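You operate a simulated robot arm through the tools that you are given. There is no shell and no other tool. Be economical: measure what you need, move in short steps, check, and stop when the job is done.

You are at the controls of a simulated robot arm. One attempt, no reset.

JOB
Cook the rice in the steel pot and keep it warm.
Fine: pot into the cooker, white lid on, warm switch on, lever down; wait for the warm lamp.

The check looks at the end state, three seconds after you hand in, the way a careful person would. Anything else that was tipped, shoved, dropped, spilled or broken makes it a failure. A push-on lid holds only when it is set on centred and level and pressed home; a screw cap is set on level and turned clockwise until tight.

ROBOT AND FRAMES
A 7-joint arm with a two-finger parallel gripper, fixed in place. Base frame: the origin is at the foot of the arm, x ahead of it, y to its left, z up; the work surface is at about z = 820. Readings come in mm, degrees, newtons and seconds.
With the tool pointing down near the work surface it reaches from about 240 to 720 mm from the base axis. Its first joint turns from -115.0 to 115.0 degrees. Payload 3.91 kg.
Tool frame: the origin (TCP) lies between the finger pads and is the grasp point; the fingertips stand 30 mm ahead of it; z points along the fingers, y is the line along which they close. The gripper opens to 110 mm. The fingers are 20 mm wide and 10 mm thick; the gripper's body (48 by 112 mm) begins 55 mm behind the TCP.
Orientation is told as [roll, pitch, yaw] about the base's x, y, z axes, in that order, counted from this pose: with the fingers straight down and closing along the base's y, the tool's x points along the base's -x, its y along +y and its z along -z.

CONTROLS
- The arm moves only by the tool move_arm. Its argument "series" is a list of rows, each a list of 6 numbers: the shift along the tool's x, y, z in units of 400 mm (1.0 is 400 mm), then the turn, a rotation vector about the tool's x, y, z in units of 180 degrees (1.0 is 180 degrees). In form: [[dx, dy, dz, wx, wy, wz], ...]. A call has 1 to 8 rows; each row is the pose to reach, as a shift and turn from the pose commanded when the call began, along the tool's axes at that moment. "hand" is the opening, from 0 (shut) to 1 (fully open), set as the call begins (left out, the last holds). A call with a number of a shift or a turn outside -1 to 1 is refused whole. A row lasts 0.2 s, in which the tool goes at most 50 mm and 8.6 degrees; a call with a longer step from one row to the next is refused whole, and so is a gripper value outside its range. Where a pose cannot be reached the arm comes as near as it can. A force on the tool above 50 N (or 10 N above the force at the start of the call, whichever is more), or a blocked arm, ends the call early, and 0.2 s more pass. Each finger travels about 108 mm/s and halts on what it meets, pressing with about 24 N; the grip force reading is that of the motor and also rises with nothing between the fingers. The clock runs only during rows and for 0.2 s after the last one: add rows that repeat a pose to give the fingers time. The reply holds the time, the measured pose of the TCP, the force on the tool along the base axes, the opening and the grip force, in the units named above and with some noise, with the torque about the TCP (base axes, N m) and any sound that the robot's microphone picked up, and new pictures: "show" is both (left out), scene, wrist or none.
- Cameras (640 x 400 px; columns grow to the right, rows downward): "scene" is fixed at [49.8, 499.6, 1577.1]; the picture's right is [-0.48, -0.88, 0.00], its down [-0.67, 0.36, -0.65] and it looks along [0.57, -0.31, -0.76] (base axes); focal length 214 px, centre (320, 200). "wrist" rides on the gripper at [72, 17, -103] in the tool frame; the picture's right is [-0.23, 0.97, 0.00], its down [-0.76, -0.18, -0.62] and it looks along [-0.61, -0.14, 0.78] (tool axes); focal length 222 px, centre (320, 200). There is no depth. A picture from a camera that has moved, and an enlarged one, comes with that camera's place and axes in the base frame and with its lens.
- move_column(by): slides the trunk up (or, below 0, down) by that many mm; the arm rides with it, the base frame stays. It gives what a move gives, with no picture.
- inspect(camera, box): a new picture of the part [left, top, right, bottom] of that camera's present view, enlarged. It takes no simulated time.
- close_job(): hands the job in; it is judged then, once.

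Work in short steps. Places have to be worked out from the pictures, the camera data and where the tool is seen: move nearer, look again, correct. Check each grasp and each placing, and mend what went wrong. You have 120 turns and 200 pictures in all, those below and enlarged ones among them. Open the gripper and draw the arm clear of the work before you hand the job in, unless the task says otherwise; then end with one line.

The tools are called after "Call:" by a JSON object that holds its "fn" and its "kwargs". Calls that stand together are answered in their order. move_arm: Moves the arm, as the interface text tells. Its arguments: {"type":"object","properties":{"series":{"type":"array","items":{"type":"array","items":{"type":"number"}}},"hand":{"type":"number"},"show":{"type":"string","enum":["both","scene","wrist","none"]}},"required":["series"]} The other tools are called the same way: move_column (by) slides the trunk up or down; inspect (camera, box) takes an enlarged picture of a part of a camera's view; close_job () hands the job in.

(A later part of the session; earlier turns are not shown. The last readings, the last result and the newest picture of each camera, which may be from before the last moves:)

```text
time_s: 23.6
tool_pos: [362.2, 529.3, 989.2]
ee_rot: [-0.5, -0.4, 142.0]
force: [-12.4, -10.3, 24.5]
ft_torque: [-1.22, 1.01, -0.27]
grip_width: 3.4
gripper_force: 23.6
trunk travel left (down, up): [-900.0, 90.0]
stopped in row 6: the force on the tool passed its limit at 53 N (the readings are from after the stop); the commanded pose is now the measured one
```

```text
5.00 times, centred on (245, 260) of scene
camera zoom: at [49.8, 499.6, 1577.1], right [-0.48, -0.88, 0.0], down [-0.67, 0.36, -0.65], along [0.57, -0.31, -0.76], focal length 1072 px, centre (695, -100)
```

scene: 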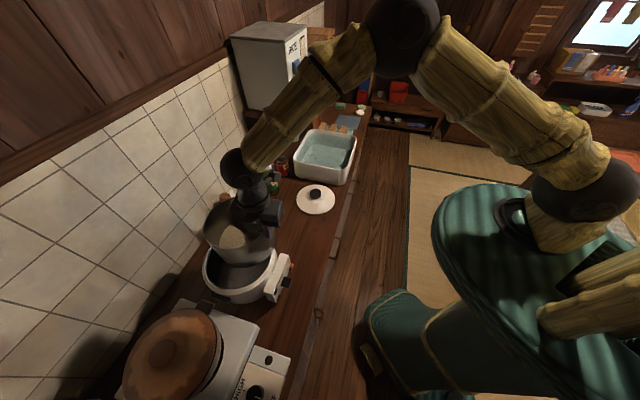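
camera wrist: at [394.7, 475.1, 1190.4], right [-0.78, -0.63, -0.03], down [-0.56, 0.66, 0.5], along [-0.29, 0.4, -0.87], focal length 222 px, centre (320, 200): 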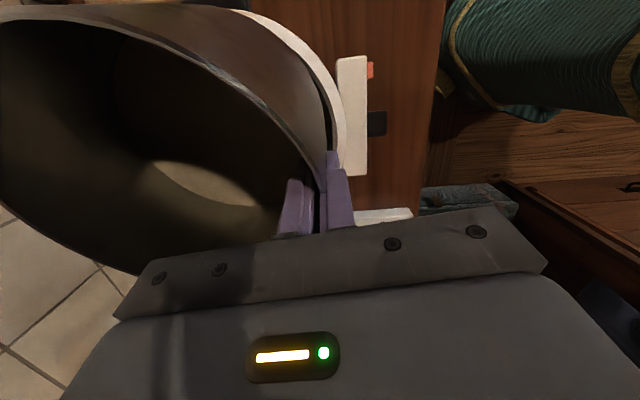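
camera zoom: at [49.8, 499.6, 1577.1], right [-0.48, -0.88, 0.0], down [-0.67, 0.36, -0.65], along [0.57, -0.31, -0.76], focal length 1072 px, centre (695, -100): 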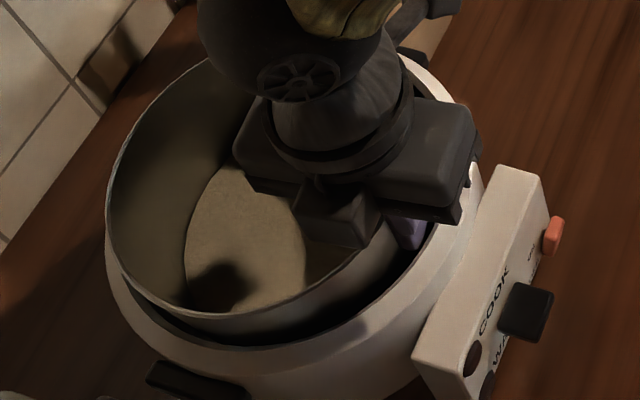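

Need to tell whether the fingertip sits on the rim or the pot is on the cooker's floor; relax 3 mm up and take a close look at the fingertip.

Call:
{"fn": "move_arm", "kwargs": {"series": [[0, 0, -0.004, 0, 0, 0], [0, 0, -0.006, 0, 0, 0]], "show": "none"}}

Call:
{"fn": "inspect", "kwargs": {"camera": "wrist", "box": [300, 120, 380, 190]}}

Call:
{"fn": "inspect", "kwargs": {"camera": "scene", "box": [255, 240, 305, 285]}}

```text
time_s: 24.2
tool_pos: [361.3, 528.8, 989.9]
ee_rot: [-0.5, -0.3, 142.0]
force: [-15.8, -10.6, 18.4]
ft_torque: [-1.08, 1.06, -0.25]
grip_width: 3.6
gripper_force: 23.9
trunk travel left (down, up): [-900.0, 90.0]
```

```text
5.71 times, centred on (340, 155) of wrist
camera zoom: at [407.9, 470.7, 1092.8], right [-0.78, -0.63, -0.01], down [-0.49, 0.6, 0.63], along [-0.39, 0.49, -0.78], focal length 1269 px, centre (206, 457)
```

zoom: 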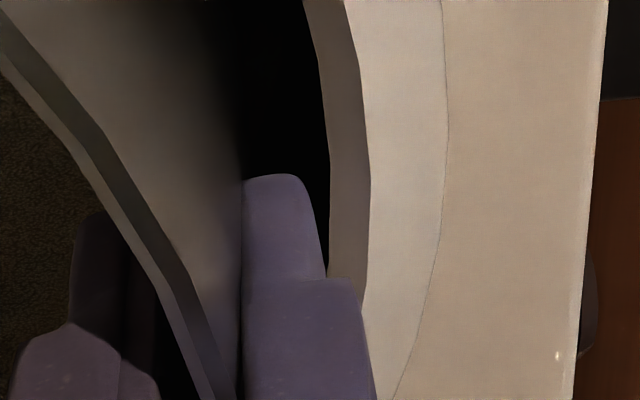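

```text
8.89 times, centred on (280, 262) of scene
camera zoom: at [49.8, 499.6, 1577.1], right [-0.48, -0.88, 0.0], down [-0.67, 0.36, -0.65], along [0.57, -0.31, -0.76], focal length 1906 px, centre (676, -356)
```

zoom: 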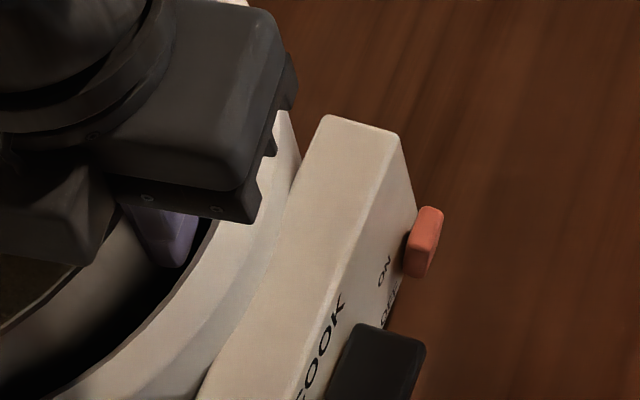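

The fingertip is clearly inside the gap, not on the rim; so the pot rests on the floor/far wall, pressed too far outward. Raise 6 mm, back off 3 mm toward the robot, and read forces.

Call:
{"fn": "move_arm", "kwargs": {"series": [[0, 0, -0.008, 0, 0, 0], [-0.001, 0.004, -0.015, 0, 0, 0], [-0.0023, 0.0072, -0.015, 0, 0, 0], [-0.0023, 0.0072, -0.015, 0, 0, 0]], "show": "none"}}

Call:
{"fn": "move_arm", "kwargs": {"series": [[0, 0, 0.005, 0, 0, 0], [0, 0, 0.01, 0, 0, 0], [0, 0, 0.015, 0, 0, 0]], "show": "none"}}

```text
time_s: 25.2
tool_pos: [362.9, 529.6, 993.7]
ee_rot: [-0.4, -0.2, 142.0]
force: [0.6, -0.5, -7.7]
ft_torque: [-0.44, 0.55, 0.01]
grip_width: 2.9
gripper_force: 24.2
trunk travel left (down, up): [-900.0, 90.0]
```

```text
time_s: 26.0
tool_pos: [363.8, 529.3, 989.6]
ee_rot: [-0.5, -0.3, 142.0]
force: [1.2, -1.8, 5.4]
ft_torque: [-0.73, 0.51, -0.04]
grip_width: 2.9
gripper_force: 24.2
trunk travel left (down, up): [-900.0, 90.0]
```

Now only vertical contact (net 14 N) at the same height 989.6 with free side forces: the pot bottom is resting on the cooker's floor plate. I loosen the grip a little to test whether it drops.

Call:
{"fn": "move_arm", "kwargs": {"series": [[0, 0, 0, 0, 0, 0], [0, 0, 0, 0, 0, 0]], "hand": 0.06, "show": "wrist"}}

Call:
{"fn": "inspect", "kwargs": {"camera": "scene", "box": [200, 220, 290, 300]}}

```text
time_s: 26.6
tool_pos: [362.1, 529.4, 990.6]
ee_rot: [-0.6, -0.3, 142.0]
force: [2.4, 1.1, 13.3]
ft_torque: [-0.15, -0.03, 0.03]
grip_width: 5.5
gripper_force: 0.1
trunk travel left (down, up): [-900.0, 90.0]
camera wrist: at [408.9, 470.9, 1092.8], right [-0.78, -0.63, -0.01], down [-0.49, 0.6, 0.63], along [-0.39, 0.49, -0.78], focal length 222 px, centre (320, 200)
```

wrist: 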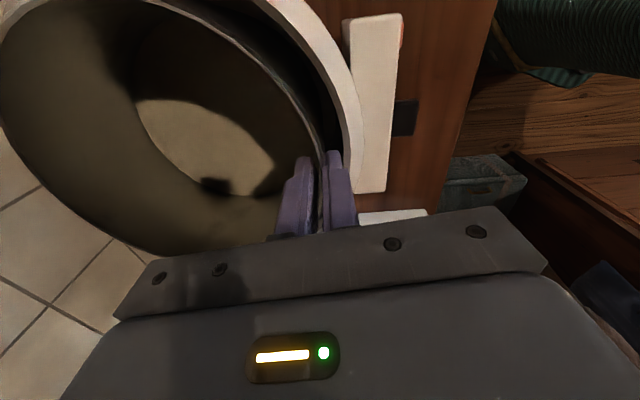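

```text
5.00 times, centred on (245, 260) of scene
camera zoom: at [49.8, 499.6, 1577.1], right [-0.48, -0.88, 0.0], down [-0.67, 0.36, -0.65], along [0.57, -0.31, -0.76], focal length 1072 px, centre (695, -100)
```

zoom: 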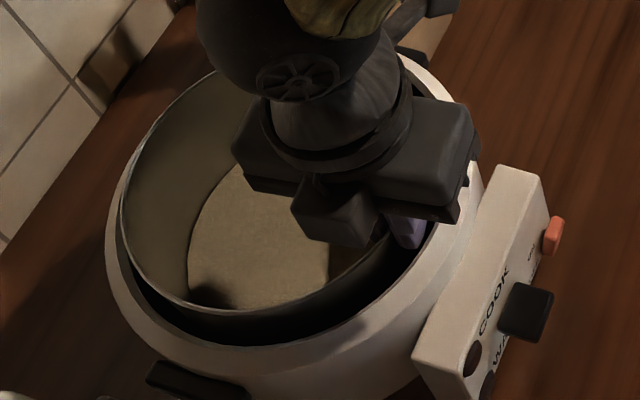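

The pot slid down into the cooker and rice seems undisturbed. Draw the fingers straight up and inspect.

Call:
{"fn": "move_arm", "kwargs": {"series": [[0, 0, -0.02, 0, 0, 0], [0, 0, -0.05, 0, 0, 0], [0, 0, -0.12, 0, 0, 0], [0, 0, -0.22, 0, 0, 0], [0, 0, -0.32, 0, 0, 0]], "show": "none"}}

Call:
{"fn": "move_arm", "kwargs": {"series": [[0, 0.1, -0.05, 0, 0, 0], [0.0, 0.2, -0.1, 0, 0, 0], [0.0, 0.3, -0.2, 0, 0, 0], [0.05, 0.38, -0.3, 0, 0, 0]], "show": "wrist"}}

Call:
{"fn": "inspect", "kwargs": {"camera": "scene", "box": [190, 210, 310, 310]}}

```text
time_s: 27.8
tool_pos: [362.0, 527.6, 1114.9]
ee_rot: [-0.4, -0.4, 142.0]
force: [0.1, -1.3, 1.3]
ft_torque: [-0.03, -0.01, -0.02]
grip_width: 6.5
gripper_force: 0.0
trunk travel left (down, up): [-900.0, 90.0]
```

```text
refused: row 3 steps farther than a row can; nothing moved
```

```text
4.00 times, centred on (250, 260) of scene
camera zoom: at [49.8, 499.6, 1577.1], right [-0.48, -0.88, 0.0], down [-0.67, 0.36, -0.65], along [0.57, -0.31, -0.76], focal length 858 px, centre (600, -40)
```

zoom: 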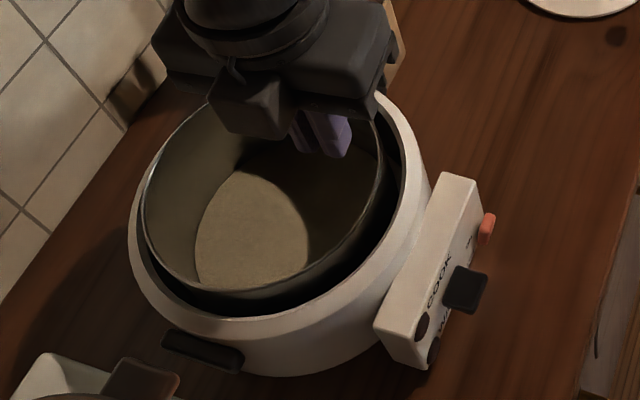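

Call:
{"fn": "move_arm", "kwargs": {"series": [[0.005, 0.075, -0.055, 0, 0, 0.045], [0.01, 0.15, -0.11, 0, 0, 0.09], [0.015, 0.225, -0.165, 0, 0, 0.135], [0.02, 0.3, -0.22, 0, 0, 0.18], [0.025, 0.375, -0.275, 0, 0, 0.225], [0.035, 0.45, -0.33, 0, 0, 0.27], [0.035, 0.45, -0.33, 0, 0, 0.315], [0.035, 0.45, -0.33, 0, 0, 0.36]], "show": "none"}}

Call:
{"fn": "move_arm", "kwargs": {"series": [[0, 0, 0, 0, 0, 0.045], [0, 0, 0, 0, 0, 0.09], [0, 0, 0, 0, 0, 0.123]], "show": "none"}}

Call:
{"fn": "inspect", "kwargs": {"camera": "wrist", "box": [270, 100, 410, 240]}}

Call:
{"fn": "inspect", "kwargs": {"camera": "scene", "box": [190, 210, 310, 310]}}

```text
time_s: 29.6
tool_pos: [261.6, 376.2, 1247.0]
ee_rot: [0.0, -0.6, 77.0]
force: [-0.4, -0.1, 0.4]
ft_torque: [0.02, 0.02, -0.02]
grip_width: 6.6
gripper_force: 0.0
trunk travel left (down, up): [-900.0, 90.0]
```

```text
time_s: 30.4
tool_pos: [261.3, 375.5, 1245.3]
ee_rot: [0.2, -0.5, 54.8]
force: [-0.6, -0.2, -0.8]
ft_torque: [0.01, 0.01, -0.01]
grip_width: 6.6
gripper_force: 0.2
trunk travel left (down, up): [-900.0, 90.0]
```

```text
2.86 times, centred on (340, 170) of wrist
camera zoom: at [206.4, 326.3, 1349.7], right [-0.67, 0.75, 0.01], down [0.58, 0.52, 0.63], along [0.47, 0.42, -0.78], focal length 635 px, centre (263, 286)
```

zoom: 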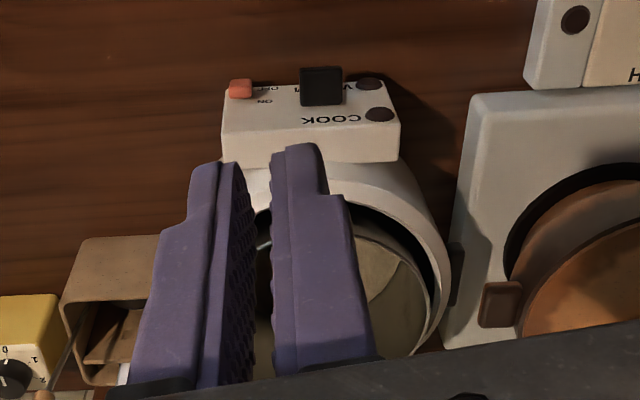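

```text
4.00 times, centred on (250, 260) of scene
camera zoom: at [49.8, 499.6, 1577.1], right [-0.48, -0.88, 0.0], down [-0.67, 0.36, -0.65], along [0.57, -0.31, -0.76], focal length 858 px, centre (600, -40)
```

zoom: 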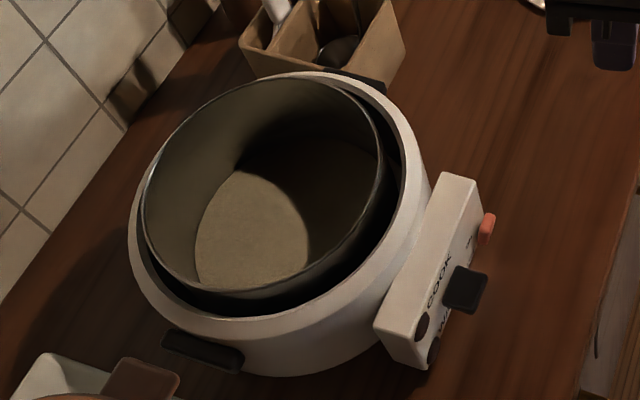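

Open the hand for an unobstructed wrist view and enlarge the scene on the pot rim.

Call:
{"fn": "move_arm", "kwargs": {"series": [[0, 0, 0, 0, 0, 0], [0, 0, 0, 0, 0, 0], [0, 0, 0, 0, 0, 0]], "hand": 1, "show": "none"}}

Call:
{"fn": "inspect", "kwargs": {"camera": "wrist", "box": [300, 130, 400, 230]}}

Call:
{"fn": "inspect", "kwargs": {"camera": "scene", "box": [200, 225, 290, 285]}}

```text
time_s: 31.2
tool_pos: [261.5, 377.0, 1246.9]
ee_rot: [0.2, -0.4, 55.0]
force: [0.0, -0.1, -0.5]
ft_torque: [0.01, -0.01, 0.0]
grip_width: 110.1
gripper_force: 0.1
trunk travel left (down, up): [-900.0, 90.0]
```

```text
4.00 times, centred on (350, 180) of wrist
camera zoom: at [206.5, 326.3, 1349.7], right [-0.67, 0.74, 0.01], down [0.58, 0.52, 0.63], along [0.46, 0.42, -0.78], focal length 888 px, centre (200, 280)
```

zoom: 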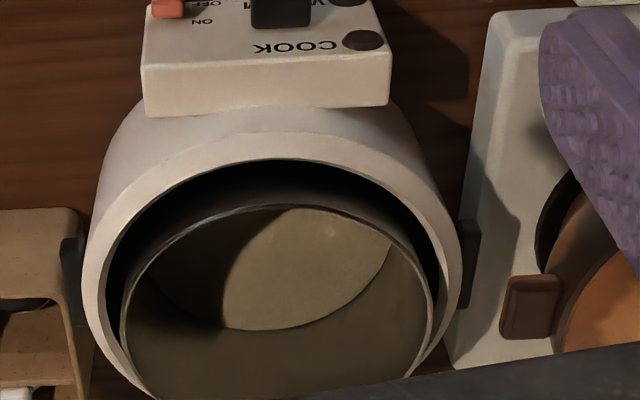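

```text
6.67 times, centred on (245, 255) of scene
camera zoom: at [49.8, 499.6, 1577.1], right [-0.48, -0.88, 0.0], down [-0.67, 0.36, -0.65], along [0.57, -0.31, -0.76], focal length 1430 px, centre (820, -167)
```

zoom: 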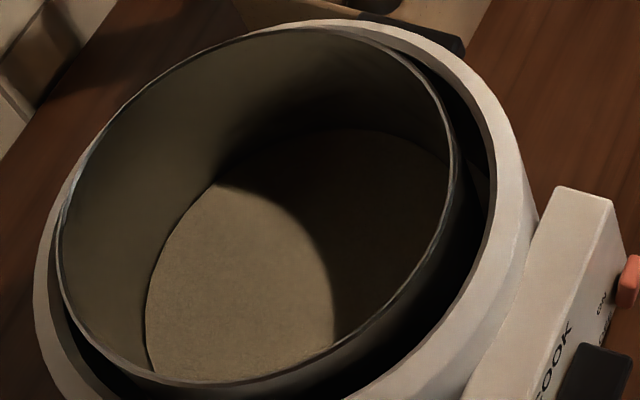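

The robot side of the pot is below the cooker rim but the far side looks higher — maybe hung on the far rim. Move the camera outward to see the far side.

Call:
{"fn": "move_arm", "kwargs": {"series": [[-0.1, 0, 0, 0, 0, 0], [-0.2, 0, 0, 0, 0, 0], [-0.3, 0, 0, 0, 0, 0], [-0.375, 0, 0, 0, 0, 0]], "show": "none"}}

Call:
{"fn": "inspect", "kwargs": {"camera": "wrist", "box": [220, 0, 460, 200]}}

```text
time_s: 32.2
tool_pos: [348.3, 500.6, 1247.5]
ee_rot: [0.1, -0.4, 55.1]
force: [0.3, 0.7, -0.4]
ft_torque: [0.0, -0.01, 0.02]
grip_width: 110.1
gripper_force: 0.0
trunk travel left (down, up): [-900.0, 90.0]
```

```text
2.00 times, centred on (340, 100) of wrist
camera zoom: at [292.7, 450.1, 1350.2], right [-0.67, 0.74, 0.01], down [0.58, 0.52, 0.63], along [0.46, 0.42, -0.78], focal length 444 px, centre (280, 400)
```

zoom: 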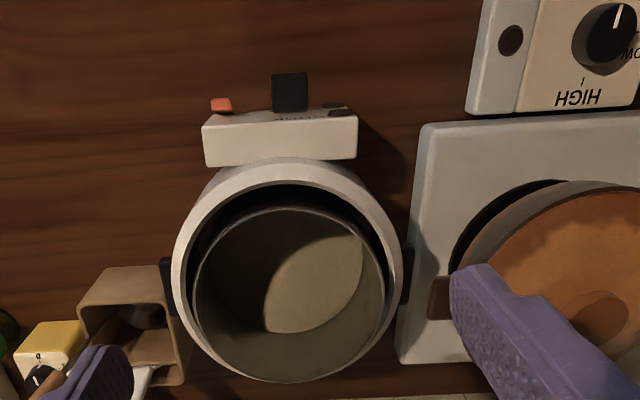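

Re-fitting assuming a level rim gives consistent results in both cameras: rim level at z≈974, pot centre ≈(428,584), cooker centre ≈(420,580), so the pot is seated but pushed ~8 mm to the far side. I'll put closed fingers inside the pot and draw it gently toward the robot to centre it.

Call:
{"fn": "move_arm", "kwargs": {"series": [[-0.04, -0.005, 0.1, 0, 0, 0], [-0.1, -0.015, 0.2, 0, 0, 0], [-0.15, -0.02, 0.3, 0, 0, 0], [-0.176, -0.0235, 0.4, 0, 0, 0], [-0.176, -0.0235, 0.5, 0, 0, 0], [-0.176, -0.0235, 0.5425, 0, 0, 0]], "hand": 0, "show": "wrist"}}

Call:
{"fn": "inspect", "kwargs": {"camera": "scene", "box": [190, 210, 310, 310]}}

```text
time_s: 33.6
tool_pos: [396.4, 553.2, 1030.5]
ee_rot: [0.2, -0.4, 55.1]
force: [-0.7, 0.8, -0.8]
ft_torque: [0.02, -0.02, 0.0]
grip_width: 0.2
gripper_force: 24.3
trunk travel left (down, up): [-900.0, 90.0]
camera wrist: at [341.3, 503.5, 1133.3], right [-0.67, 0.74, 0.01], down [0.58, 0.52, 0.63], along [0.46, 0.42, -0.78], focal length 222 px, centre (320, 200)
```

wrist: 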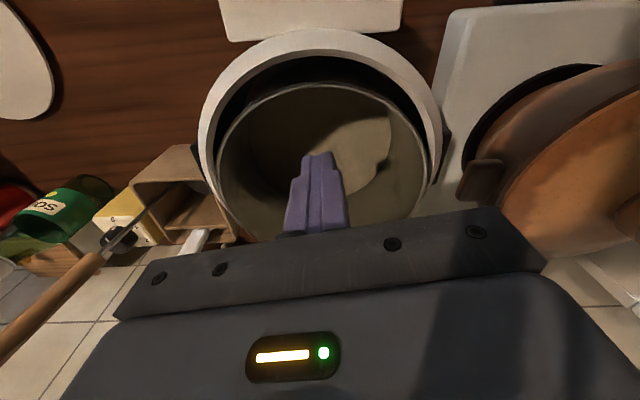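

```text
4.00 times, centred on (250, 260) of scene
camera zoom: at [49.8, 499.6, 1577.1], right [-0.48, -0.88, 0.0], down [-0.67, 0.36, -0.65], along [0.57, -0.31, -0.76], focal length 858 px, centre (600, -40)
```

zoom: 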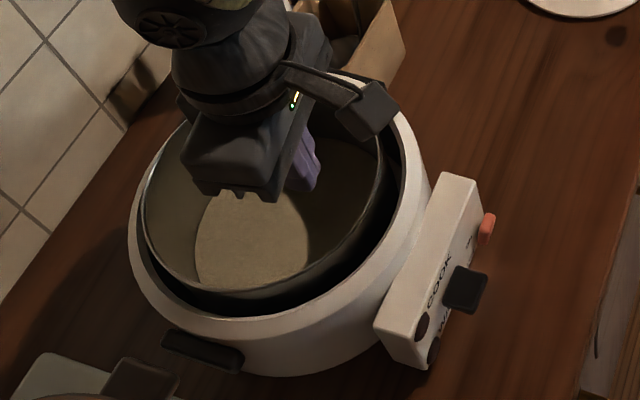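

Gap on the robot side is ~14 mm; descend inside the pot, then draw 36 mm toward the robot slowly.

Call:
{"fn": "move_arm", "kwargs": {"series": [[0, 0, 0.05, 0, 0, 0], [0, 0, 0.1, 0, 0, 0], [0, 0, 0.14, 0, 0, 0], [0.03, 0, 0.14, 0, 0, 0], [0.06, 0, 0.14, 0, 0, 0]], "show": "none"}}

Call:
{"fn": "move_arm", "kwargs": {"series": [[0.007, 0, 0, 0, 0, 0], [0.014, 0, 0, 0, 0, 0], [0.021, 0, 0, 0, 0, 0], [0.028, 0, 0, 0, 0, 0], [0.032, 0, 0, 0, 0, 0]], "show": "wrist"}}

Call:
{"fn": "inspect", "kwargs": {"camera": "scene", "box": [190, 210, 310, 310]}}

```text
time_s: 34.8
tool_pos: [383.3, 534.7, 974.8]
ee_rot: [0.2, -0.4, 55.0]
force: [-0.1, 0.4, 0.9]
ft_torque: [-0.02, -0.01, 0.05]
grip_width: 0.0
gripper_force: 24.1
trunk travel left (down, up): [-900.0, 90.0]
```

```text
time_s: 36.0
tool_pos: [377.3, 525.1, 976.1]
ee_rot: [0.1, -0.7, 55.0]
force: [6.9, 9.6, 2.8]
ft_torque: [-0.02, 0.09, -0.14]
grip_width: 0.0
gripper_force: 23.6
trunk travel left (down, up): [-900.0, 90.0]
camera wrist: at [320.8, 475.5, 1078.1], right [-0.67, 0.74, 0.01], down [0.58, 0.52, 0.63], along [0.47, 0.42, -0.78], focal length 222 px, centre (320, 200)
```

wrist: 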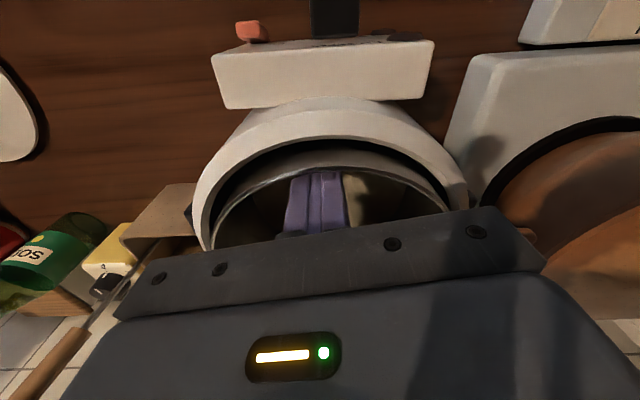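

```text
4.00 times, centred on (250, 260) of scene
camera zoom: at [49.8, 499.6, 1577.1], right [-0.48, -0.88, 0.0], down [-0.67, 0.36, -0.65], along [0.57, -0.31, -0.76], focal length 858 px, centre (600, -40)
```

zoom: 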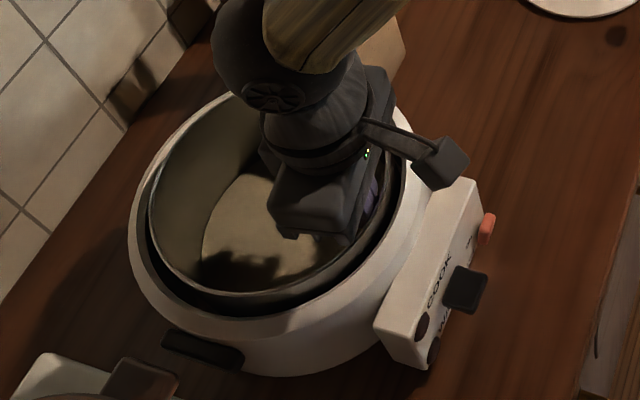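

Pot moved ~6 mm. Withdraw up and view from above again.

Call:
{"fn": "move_arm", "kwargs": {"series": [[-0.05, 0, 0, 0, 0, 0], [-0.05, 0, -0.1, 0, 0, 0], [-0.05, 0, -0.2, 0, 0, 0], [0.0, 0.0, -0.3, 0, 0, 0], [0.04, 0, -0.4, 0, 0, 0], [0.08, 0.02, -0.5, 0, 0, 0], [0.08, 0.02, -0.6, 0, 0, 0], [0.08, 0.02, -0.68, 0, 0, 0]], "hand": 0, "show": "none"}}

Call:
{"fn": "move_arm", "kwargs": {"series": [[0, 0, 0, 0, 0, 0], [0, 0, 0, 0, 0, 0], [0, 0, 0, 0, 0, 0]], "hand": 1, "show": "none"}}

Call:
{"fn": "inspect", "kwargs": {"camera": "wrist", "box": [260, 50, 420, 200]}}

Call:
{"fn": "inspect", "kwargs": {"camera": "scene", "box": [200, 225, 290, 285]}}

```text
time_s: 37.8
tool_pos: [349.1, 499.8, 1248.8]
ee_rot: [0.1, -0.5, 55.2]
force: [0.5, -0.2, -0.4]
ft_torque: [0.01, -0.01, 0.01]
grip_width: 0.0
gripper_force: 24.3
trunk travel left (down, up): [-900.0, 90.0]
```

```text
time_s: 38.6
tool_pos: [350.7, 499.9, 1248.5]
ee_rot: [0.2, -0.4, 55.0]
force: [-0.4, 0.3, 0.3]
ft_torque: [-0.03, 0.01, -0.01]
grip_width: 109.9
gripper_force: 0.0
trunk travel left (down, up): [-900.0, 90.0]
```

```text
2.67 times, centred on (340, 125) of wrist
camera zoom: at [294.4, 449.5, 1350.0], right [-0.67, 0.74, 0.01], down [0.58, 0.52, 0.63], along [0.46, 0.42, -0.78], focal length 592 px, centre (267, 400)
```

zoom: 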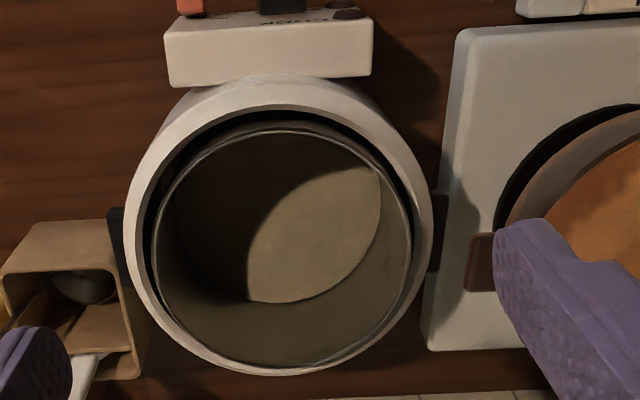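

```text
6.67 times, centred on (245, 255) of scene
camera zoom: at [49.8, 499.6, 1577.1], right [-0.48, -0.88, 0.0], down [-0.67, 0.36, -0.65], along [0.57, -0.31, -0.76], focal length 1430 px, centre (820, -167)
```

zoom: 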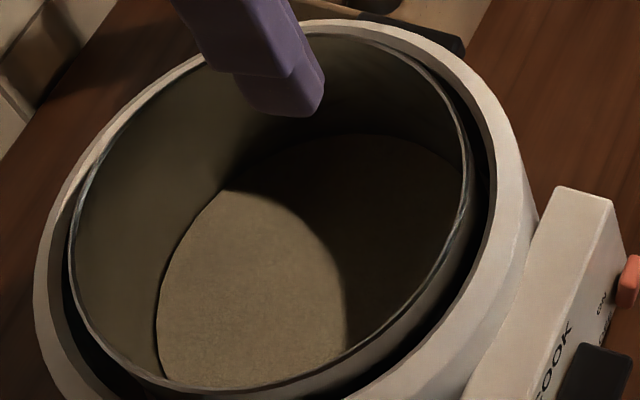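

Pot is well centred and level. Next the lid: knob triangulates to about (615,215,880). Move to look at it.

Call:
{"fn": "move_arm", "kwargs": {"series": [[0.069, -0.088, 0, 0, 0, 0.025], [0.138, -0.176, 0, 0, 0, 0.05], [0.207, -0.264, 0, 0, 0, 0.075], [0.277, -0.352, 0, 0, 0, 0.1], [0.346, -0.44, 0, 0, 0, 0.125], [0.415, -0.528, 0, 0, 0, 0.15], [0.485, -0.616, 0, 0, 0, 0.175], [0.554, -0.704, 0, 0, 0, 0.2]], "show": "wrist"}}

Call:
{"fn": "inspect", "kwargs": {"camera": "wrist", "box": [240, 60, 400, 200]}}

Call:
{"fn": "inspect", "kwargs": {"camera": "scene", "box": [280, 160, 360, 230]}}

```text
time_s: 40.4
tool_pos: [453.6, 155.8, 1244.9]
ee_rot: [0.5, -0.2, 19.0]
force: [-0.1, -0.2, -0.2]
ft_torque: [0.03, 0.03, 0.01]
grip_width: 110.1
gripper_force: 0.2
trunk travel left (down, up): [-900.0, 90.0]
camera wrist: at [380.2, 147.7, 1348.4], right [-0.1, 0.99, 0.01], down [0.78, 0.07, 0.62], along [0.62, 0.07, -0.78], focal length 222 px, centre (320, 200)
```

wrist: 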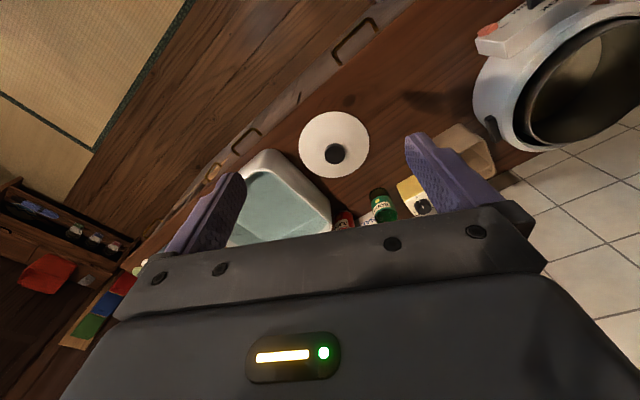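

```text
2.86 times, centred on (320, 130) of wrist
camera zoom: at [380.2, 147.7, 1348.4], right [-0.1, 0.99, 0.01], down [0.78, 0.07, 0.62], along [0.62, 0.07, -0.78], focal length 635 px, centre (320, 400)
```

zoom: 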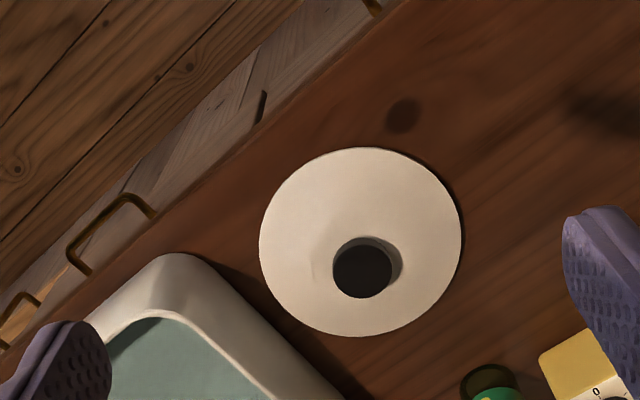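

```text
5.71 times, centred on (320, 195) of scene
camera zoom: at [49.8, 499.6, 1577.1], right [-0.48, -0.88, 0.0], down [-0.67, 0.36, -0.65], along [0.57, -0.31, -0.76], focal length 1226 px, centre (320, 229)
```

zoom: 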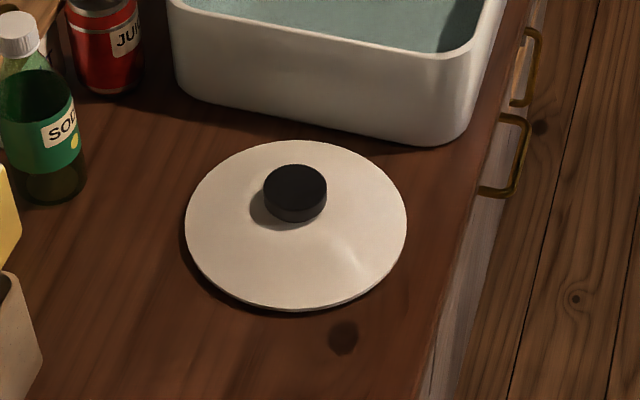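

Lid centre ≈(616,212), knob ≈46 mm wide. Go above it with the hand part open.

Call:
{"fn": "move_arm", "kwargs": {"series": [[-0.054, 0, 0.092, 0, 0, 0], [-0.108, 0, 0.184, 0, 0, 0], [-0.161, 0, 0.276, 0, 0, 0], [-0.215, 0, 0.369, 0, 0, 0], [-0.269, 0, 0.461, 0, 0, 0], [-0.323, 0, 0.553, 0, 0, 0], [-0.376, 0, 0.645, 0, 0, 0], [-0.43, 0, 0.7375, 0, 0, 0]], "hand": 0.7, "show": "wrist"}}

Call:
{"fn": "inspect", "kwargs": {"camera": "scene", "box": [280, 150, 360, 220]}}

```text
time_s: 42.2
tool_pos: [617.5, 215.2, 948.9]
ee_rot: [0.4, -0.3, 19.0]
force: [0.2, -0.4, -0.2]
ft_torque: [-0.02, 0.02, -0.01]
grip_width: 76.8
gripper_force: 0.0
trunk travel left (down, up): [-900.0, 90.0]
camera wrist: at [544.0, 207.6, 1052.4], right [-0.1, 0.99, 0.01], down [0.78, 0.08, 0.62], along [0.62, 0.07, -0.78], focal length 222 px, centre (320, 200)
```

wrist: 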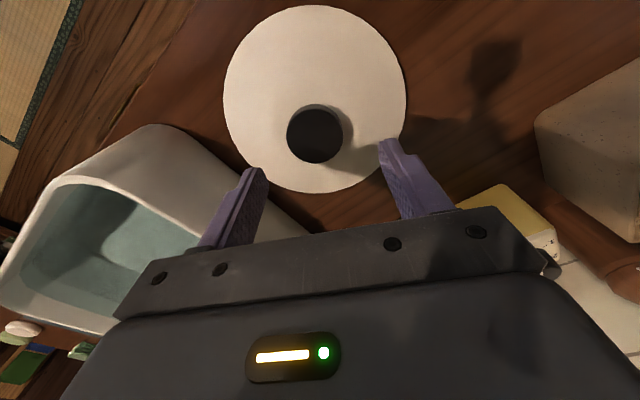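

```text
5.71 times, centred on (320, 185) of scene
camera zoom: at [49.8, 499.6, 1577.1], right [-0.48, -0.88, 0.0], down [-0.67, 0.36, -0.65], along [0.57, -0.31, -0.76], focal length 1226 px, centre (320, 286)
```

zoom: 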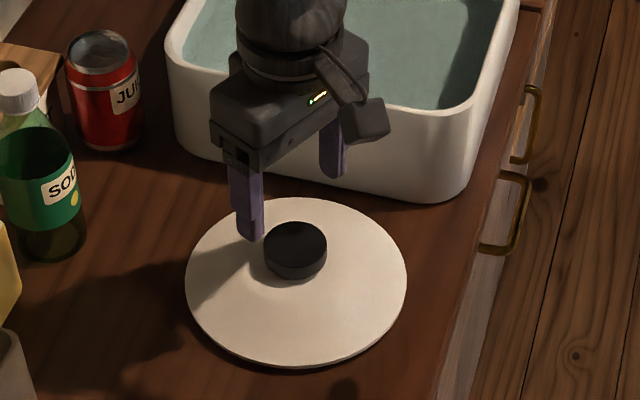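

Aligned within 3 mm. Correct and descend to TCP z≈884, then look.

Call:
{"fn": "move_arm", "kwargs": {"series": [[0.0045, -0.006, 0.06, 0, 0, 0], [0.0045, -0.006, 0.12, 0, 0, 0], [0.0045, -0.006, 0.162, 0, 0, 0], [0.0045, -0.006, 0.162, 0, 0, 0]], "hand": 0.6, "show": "wrist"}}

Call:
{"fn": "inspect", "kwargs": {"camera": "scene", "box": [280, 160, 350, 220]}}

```text
time_s: 43.2
tool_pos: [615.2, 213.8, 885.1]
ee_rot: [0.4, -0.1, 19.1]
force: [0.1, 0.4, -0.6]
ft_torque: [0.0, 0.0, 0.0]
grip_width: 65.9
gripper_force: 0.0
trunk travel left (down, up): [-900.0, 90.0]
camera wrist: at [541.4, 205.0, 987.9], right [-0.1, 0.99, 0.01], down [0.78, 0.08, 0.62], along [0.62, 0.07, -0.78], focal length 222 px, centre (320, 200)
```

wrist: 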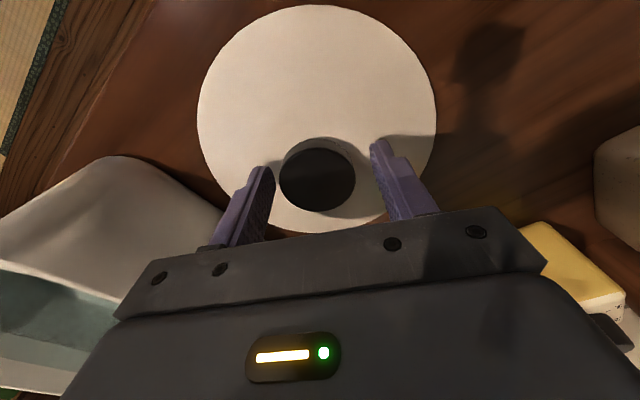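

```text
6.67 times, centred on (315, 190) of scene
camera zoom: at [49.8, 499.6, 1577.1], right [-0.48, -0.88, 0.0], down [-0.67, 0.36, -0.65], along [0.57, -0.31, -0.76], focal length 1430 px, centre (353, 267)
```

zoom: 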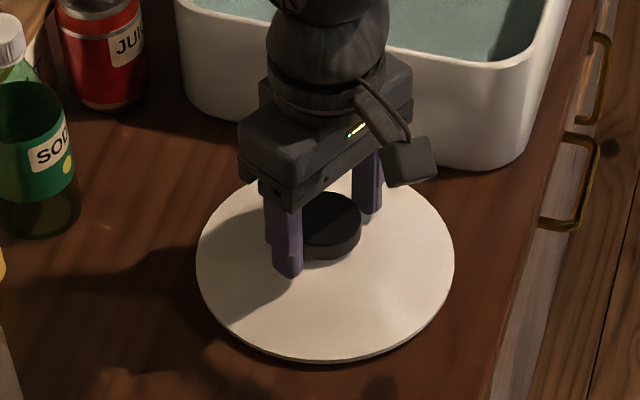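

Knob centred between the fingers. Nudge 3 mm outward, lower 7 mm, then close.

Call:
{"fn": "move_arm", "kwargs": {"series": [[-0.009, 0, 0.006, 0, 0, 0], [-0.009, 0, 0.012, 0, 0, 0], [-0.009, 0, 0.0175, 0, 0, 0]], "show": "none"}}

Call:
{"fn": "inspect", "kwargs": {"camera": "scene", "box": [290, 175, 335, 210]}}

```text
time_s: 44.0
tool_pos: [619.3, 215.3, 878.9]
ee_rot: [0.4, -0.3, 19.0]
force: [-0.8, -0.4, 3.1]
ft_torque: [-0.17, 0.03, -0.01]
grip_width: 66.0
gripper_force: 0.2
trunk travel left (down, up): [-900.0, 90.0]
```

```text
11.43 times, centred on (312, 192) of scene
camera zoom: at [49.8, 499.6, 1577.1], right [-0.48, -0.88, 0.0], down [-0.67, 0.36, -0.65], along [0.57, -0.31, -0.76], focal length 2451 px, centre (406, 286)
```

zoom: 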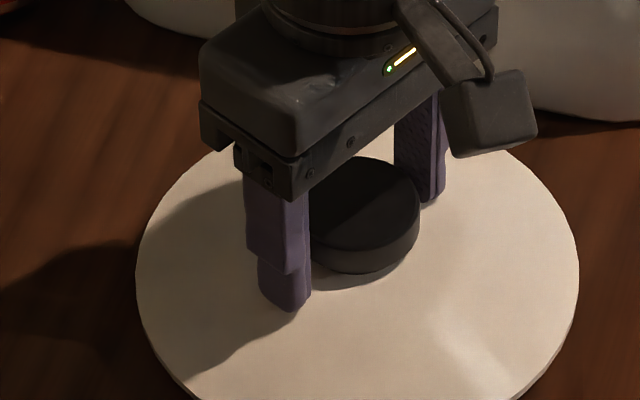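

A fingertip just touches the lid (tips at ~849). Raise 3 mm and close on the knob.

Call:
{"fn": "move_arm", "kwargs": {"series": [[0, 0, -0.0075, 0, 0, 0]], "show": "none"}}

Call:
{"fn": "move_arm", "kwargs": {"series": [[0, 0, 0, 0, 0, 0], [0, 0, 0, 0, 0, 0], [0, 0, 0, 0, 0, 0]], "hand": 0, "show": "none"}}

Call:
{"fn": "move_arm", "kwargs": {"series": [[0, 0, -0.02, 0, 0, 0], [0, 0, -0.05, 0, 0, 0], [0, 0, -0.1, 0, 0, 0]], "show": "wrist"}}

Call:
{"fn": "inspect", "kwargs": {"camera": "scene", "box": [280, 160, 350, 220]}}

```text
time_s: 44.4
tool_pos: [619.2, 215.3, 881.2]
ee_rot: [0.5, -0.2, 19.2]
force: [-0.8, -0.7, 0.4]
ft_torque: [-0.02, 0.0, 0.04]
grip_width: 66.2
gripper_force: 0.0
trunk travel left (down, up): [-900.0, 90.0]
```

```text
time_s: 45.2
tool_pos: [620.5, 214.8, 880.6]
ee_rot: [0.5, -0.2, 19.1]
force: [0.2, -0.1, 0.5]
ft_torque: [-0.19, -0.07, -0.01]
grip_width: 49.0
gripper_force: 23.9
trunk travel left (down, up): [-900.0, 90.0]
```

```text
time_s: 46.0
tool_pos: [619.5, 213.7, 921.8]
ee_rot: [0.4, -0.2, 19.1]
force: [0.7, -0.4, -1.4]
ft_torque: [0.03, 0.0, 0.02]
grip_width: 49.0
gripper_force: 23.9
trunk travel left (down, up): [-900.0, 90.0]
camera wrist: at [545.7, 206.5, 1024.5], right [-0.1, 0.99, 0.01], down [0.78, 0.08, 0.62], along [0.62, 0.07, -0.78], focal length 222 px, centre (320, 200)
```

wrist: 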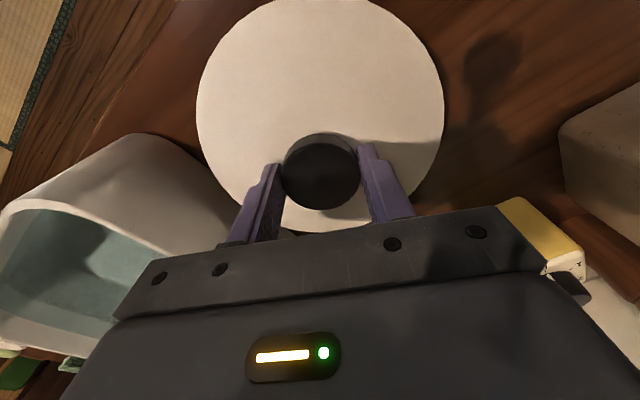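

```text
6.67 times, centred on (315, 190) of scene
camera zoom: at [49.8, 499.6, 1577.1], right [-0.48, -0.88, 0.0], down [-0.67, 0.36, -0.65], along [0.57, -0.31, -0.76], focal length 1430 px, centre (353, 267)
```

zoom: 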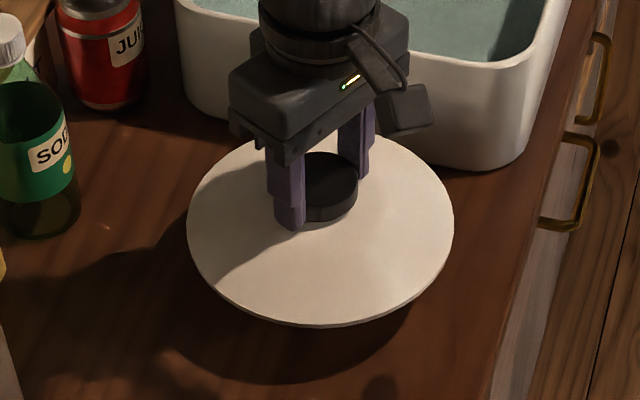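

Lid is held level. Lift, then carry it toward the cooker.

Call:
{"fn": "move_arm", "kwargs": {"series": [[0, 0, -0.08, 0, 0, 0], [0, 0, -0.17, 0, 0, 0], [0, 0, -0.26, 0, 0, 0], [0, 0, -0.35, 0, 0, 0], [0, 0, -0.43, 0, 0, 0], [0, 0, -0.5, 0, 0, 0]], "show": "none"}}

Call:
{"fn": "move_arm", "kwargs": {"series": [[0.018, 0.095, 0, 0, 0, -0.018], [0.036, 0.19, 0, 0, 0, -0.036], [0.054, 0.285, 0, 0, 0, -0.054], [0.072, 0.38, 0, 0, 0, -0.072], [0.09, 0.475, 0, 0, 0, -0.09], [0.108, 0.57, 0, 0, 0, -0.108], [0.126, 0.665, 0, 0, 0, -0.126], [0.144, 0.76, 0, 0, 0, -0.145]], "show": "none"}}

```text
time_s: 47.4
tool_pos: [618.0, 212.5, 1121.6]
ee_rot: [0.5, -0.2, 19.1]
force: [-0.2, 0.2, -1.1]
ft_torque: [-0.03, 0.0, 0.0]
grip_width: 48.9
gripper_force: 23.9
trunk travel left (down, up): [-900.0, 90.0]
```

```text
time_s: 49.2
tool_pos: [464.0, 483.3, 1123.1]
ee_rot: [0.1, -0.4, 45.1]
force: [0.3, 0.1, -1.5]
ft_torque: [-0.01, 0.01, 0.0]
grip_width: 49.0
gripper_force: 23.6
trunk travel left (down, up): [-900.0, 90.0]
```

Call:
{"fn": "move_arm", "kwargs": {"series": [[-0.026, 0.062, 0, 0, 0, -0.011], [-0.052, 0.124, 0, 0, 0, -0.022], [-0.078, 0.186, 0.04, 0, 0, -0.033], [-0.105, 0.248, 0.1, 0, 0, -0.044], [-0.105, 0.248, 0.1325, 0, 0, -0.044], [-0.105, 0.248, 0.1325, 0, 0, -0.044]], "show": "wrist"}}

Call:
{"fn": "inspect", "kwargs": {"camera": "scene", "box": [190, 200, 310, 310]}}

```text
time_s: 50.6
tool_pos: [424.1, 581.8, 1070.5]
ee_rot: [0.1, -0.5, 53.1]
force: [0.0, -0.3, -1.3]
ft_torque: [-0.02, -0.01, -0.03]
grip_width: 48.9
gripper_force: 23.9
trunk travel left (down, up): [-900.0, 90.0]
camera wrist: at [367.3, 534.2, 1173.4], right [-0.64, 0.77, 0.01], down [0.6, 0.5, 0.63], along [0.48, 0.41, -0.78], focal length 222 px, centre (320, 200)
```

wrist: 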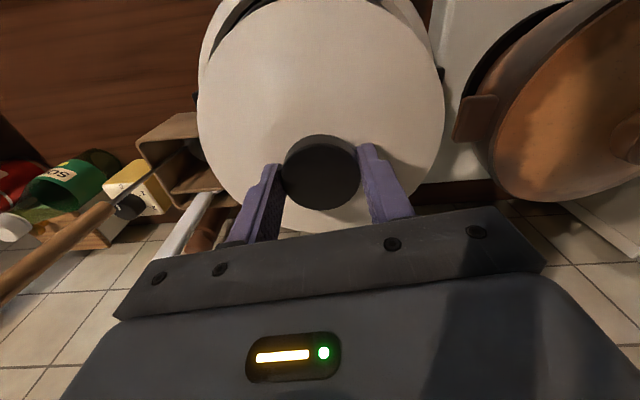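

```text
3.64 times, centred on (250, 255) of scene
camera zoom: at [49.8, 499.6, 1577.1], right [-0.48, -0.88, 0.0], down [-0.67, 0.36, -0.65], along [0.57, -0.31, -0.76], focal length 780 px, centre (574, 0)
```

zoom: 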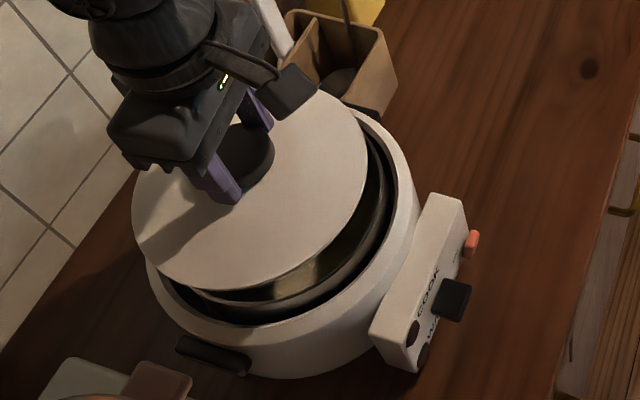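

Reach is fine. Lower to about 10 mm above the pot rim and compare edges.

Call:
{"fn": "move_arm", "kwargs": {"series": [[0, 0, 0.03, 0, 0, 0], [0, 0, 0.06, 0, 0, 0], [0, 0, 0.06, 0, 0, 0]], "show": "wrist"}}

Call:
{"fn": "inspect", "kwargs": {"camera": "scene", "box": [195, 220, 295, 300]}}

```text
time_s: 51.4
tool_pos: [423.6, 581.8, 1045.8]
ee_rot: [0.3, -0.5, 53.1]
force: [-0.3, -0.7, -1.6]
ft_torque: [-0.01, 0.01, 0.01]
grip_width: 48.7
gripper_force: 24.6
trunk travel left (down, up): [-900.0, 90.0]
camera wrist: at [367.8, 534.2, 1149.0], right [-0.64, 0.77, 0.01], down [0.6, 0.5, 0.63], along [0.48, 0.41, -0.78], focal length 222 px, centre (320, 200)
```

wrist: 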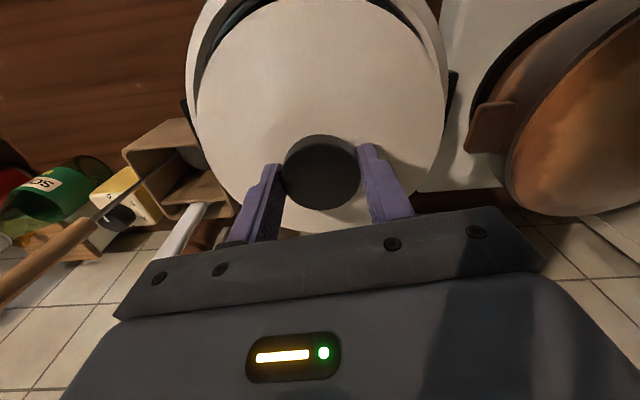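

```text
5.00 times, centred on (245, 260) of scene
camera zoom: at [49.8, 499.6, 1577.1], right [-0.48, -0.88, 0.0], down [-0.67, 0.36, -0.65], along [0.57, -0.31, -0.76], focal length 1072 px, centre (695, -100)
```

zoom: 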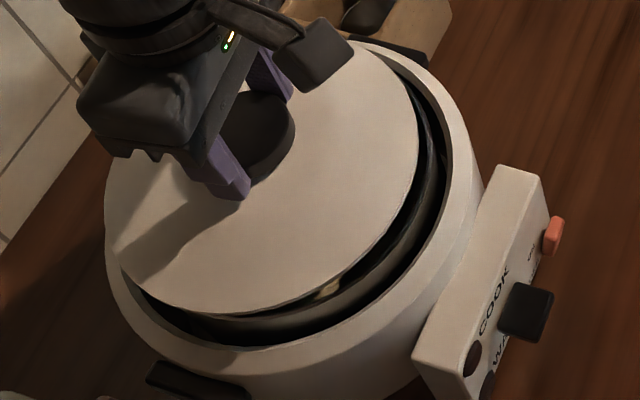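

Lid appears ~5 mm too far in +y relative to the pot rim; shift by (−1,−5) and check again at 4 mm lower.

Call:
{"fn": "move_arm", "kwargs": {"series": [[0.006, -0.003, 0, 0, 0, 0], [0.0115, -0.0055, 0.005, 0, 0, 0], [0.0115, -0.0055, 0.01, 0, 0, 0]], "show": "wrist"}}

Call:
{"fn": "inspect", "kwargs": {"camera": "scene", "box": [195, 220, 295, 300]}}

Call:
{"fn": "inspect", "kwargs": {"camera": "wrist", "box": [160, 0, 480, 200]}}

```text
time_s: 52.2
tool_pos: [423.5, 577.1, 1043.8]
ee_rot: [0.1, -0.5, 53.1]
force: [-1.5, -0.3, 4.4]
ft_torque: [-0.14, -0.38, -0.05]
grip_width: 48.8
gripper_force: 23.4
trunk travel left (down, up): [-900.0, 90.0]
camera wrist: at [366.5, 528.8, 1147.0], right [-0.64, 0.77, 0.01], down [0.6, 0.5, 0.63], along [0.48, 0.41, -0.78], focal length 222 px, centre (320, 200)
```

wrist: 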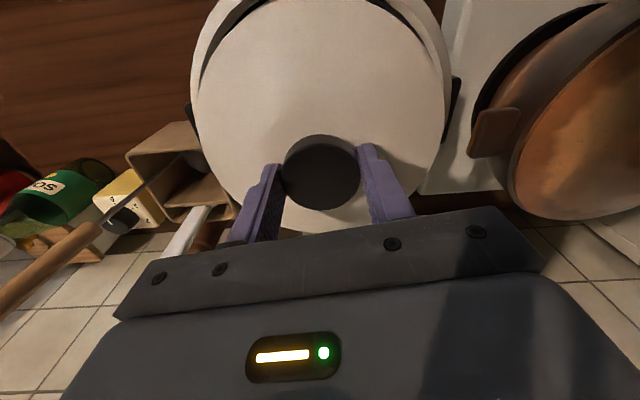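

```text
5.00 times, centred on (245, 260) of scene
camera zoom: at [49.8, 499.6, 1577.1], right [-0.48, -0.88, 0.0], down [-0.67, 0.36, -0.65], along [0.57, -0.31, -0.76], focal length 1072 px, centre (695, -100)
```

zoom: 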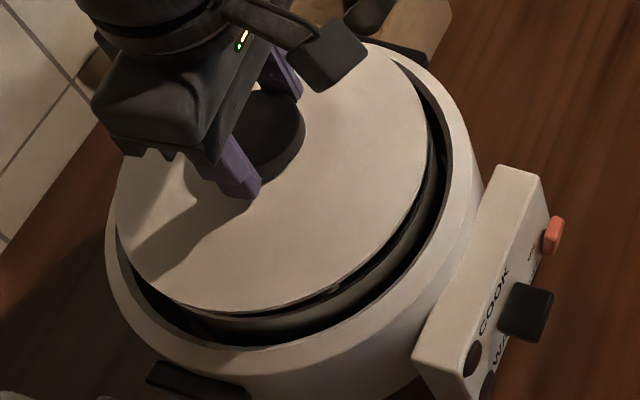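

```text
2.00 times, centred on (320, 100) of wrist
camera zoom: at [366.5, 528.8, 1147.0], right [-0.64, 0.77, 0.01], down [0.6, 0.5, 0.63], along [0.48, 0.41, -0.78], focal length 444 px, centre (320, 400)
```

zoom: 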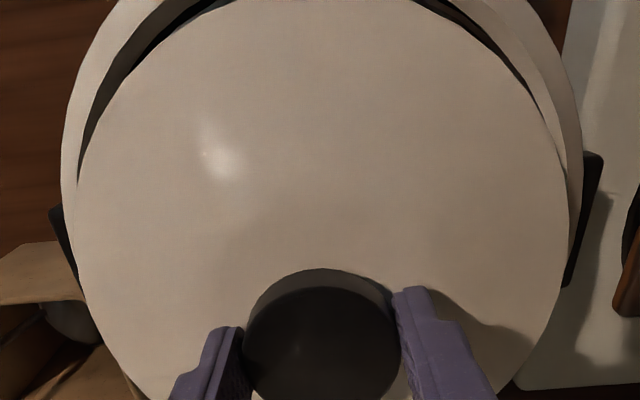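

Light contact at TCP z 1043.8, on the (+x,−y) side. Zoom in on the lid/pot edge.

Call:
{"fn": "inspect", "kwargs": {"camera": "scene", "box": [245, 230, 295, 265]}}

Call:
{"fn": "inspect", "kwargs": {"camera": "scene", "box": [210, 255, 270, 295]}}

```text
11.43 times, centred on (270, 248) of scene
camera zoom: at [49.8, 499.6, 1577.1], right [-0.48, -0.88, 0.0], down [-0.67, 0.36, -0.65], along [0.57, -0.31, -0.76], focal length 2451 px, centre (891, -343)
```

zoom: 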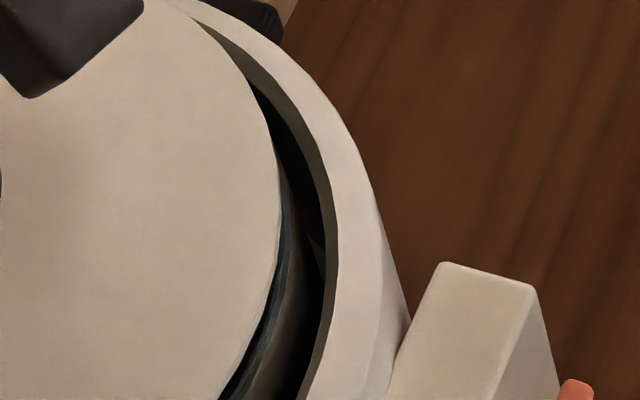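

```text
10.00 times, centred on (240, 275) of scene
camera zoom: at [49.8, 499.6, 1577.1], right [-0.48, -0.88, 0.0], down [-0.67, 0.36, -0.65], along [0.57, -0.31, -0.76], focal length 2145 px, centre (1120, -550)
```

zoom: 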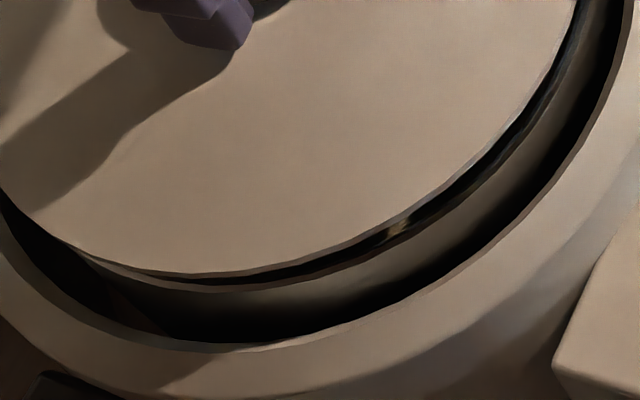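

Alignment looks within ~2 mm. Lift slightly, shift ~2.5 mm away from the contact side, and lower again reading forces.

Call:
{"fn": "move_arm", "kwargs": {"series": [[0, 0, -0.008, 0, 0, 0], [0.002, 0.0065, -0.008, 0, 0, 0], [0.002, 0.0065, 0.0, 0, 0, 0], [0.002, 0.0065, 0.005, 0, 0, 0]], "show": "none"}}

Call:
{"fn": "move_arm", "kwargs": {"series": [[0, 0, 0.005, 0, 0, 0], [0, 0, 0.01, 0, 0, 0]], "show": "none"}}

Call:
{"fn": "inspect", "kwargs": {"camera": "scene", "box": [195, 220, 295, 300]}}

```text
time_s: 53.2
tool_pos: [420.6, 578.7, 1044.7]
ee_rot: [0.4, -0.7, 53.1]
force: [-2.0, -2.7, 6.9]
ft_torque: [0.45, -0.28, 0.08]
grip_width: 48.8
gripper_force: 24.6
trunk travel left (down, up): [-900.0, 90.0]
```

```text
time_s: 53.8
tool_pos: [420.7, 578.0, 1040.5]
ee_rot: [0.3, -0.7, 53.0]
force: [-2.7, -0.2, 19.2]
ft_torque: [-0.18, -0.03, 0.1]
grip_width: 48.7
gripper_force: 23.9
trunk travel left (down, up): [-900.0, 90.0]
```

```text
5.00 times, centred on (245, 260) of scene
camera zoom: at [49.8, 499.6, 1577.1], right [-0.48, -0.88, 0.0], down [-0.67, 0.36, -0.65], along [0.57, -0.31, -0.76], focal length 1072 px, centre (695, -100)
```

zoom: 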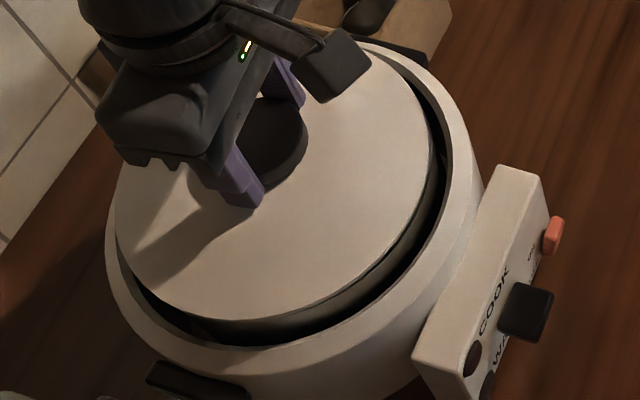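

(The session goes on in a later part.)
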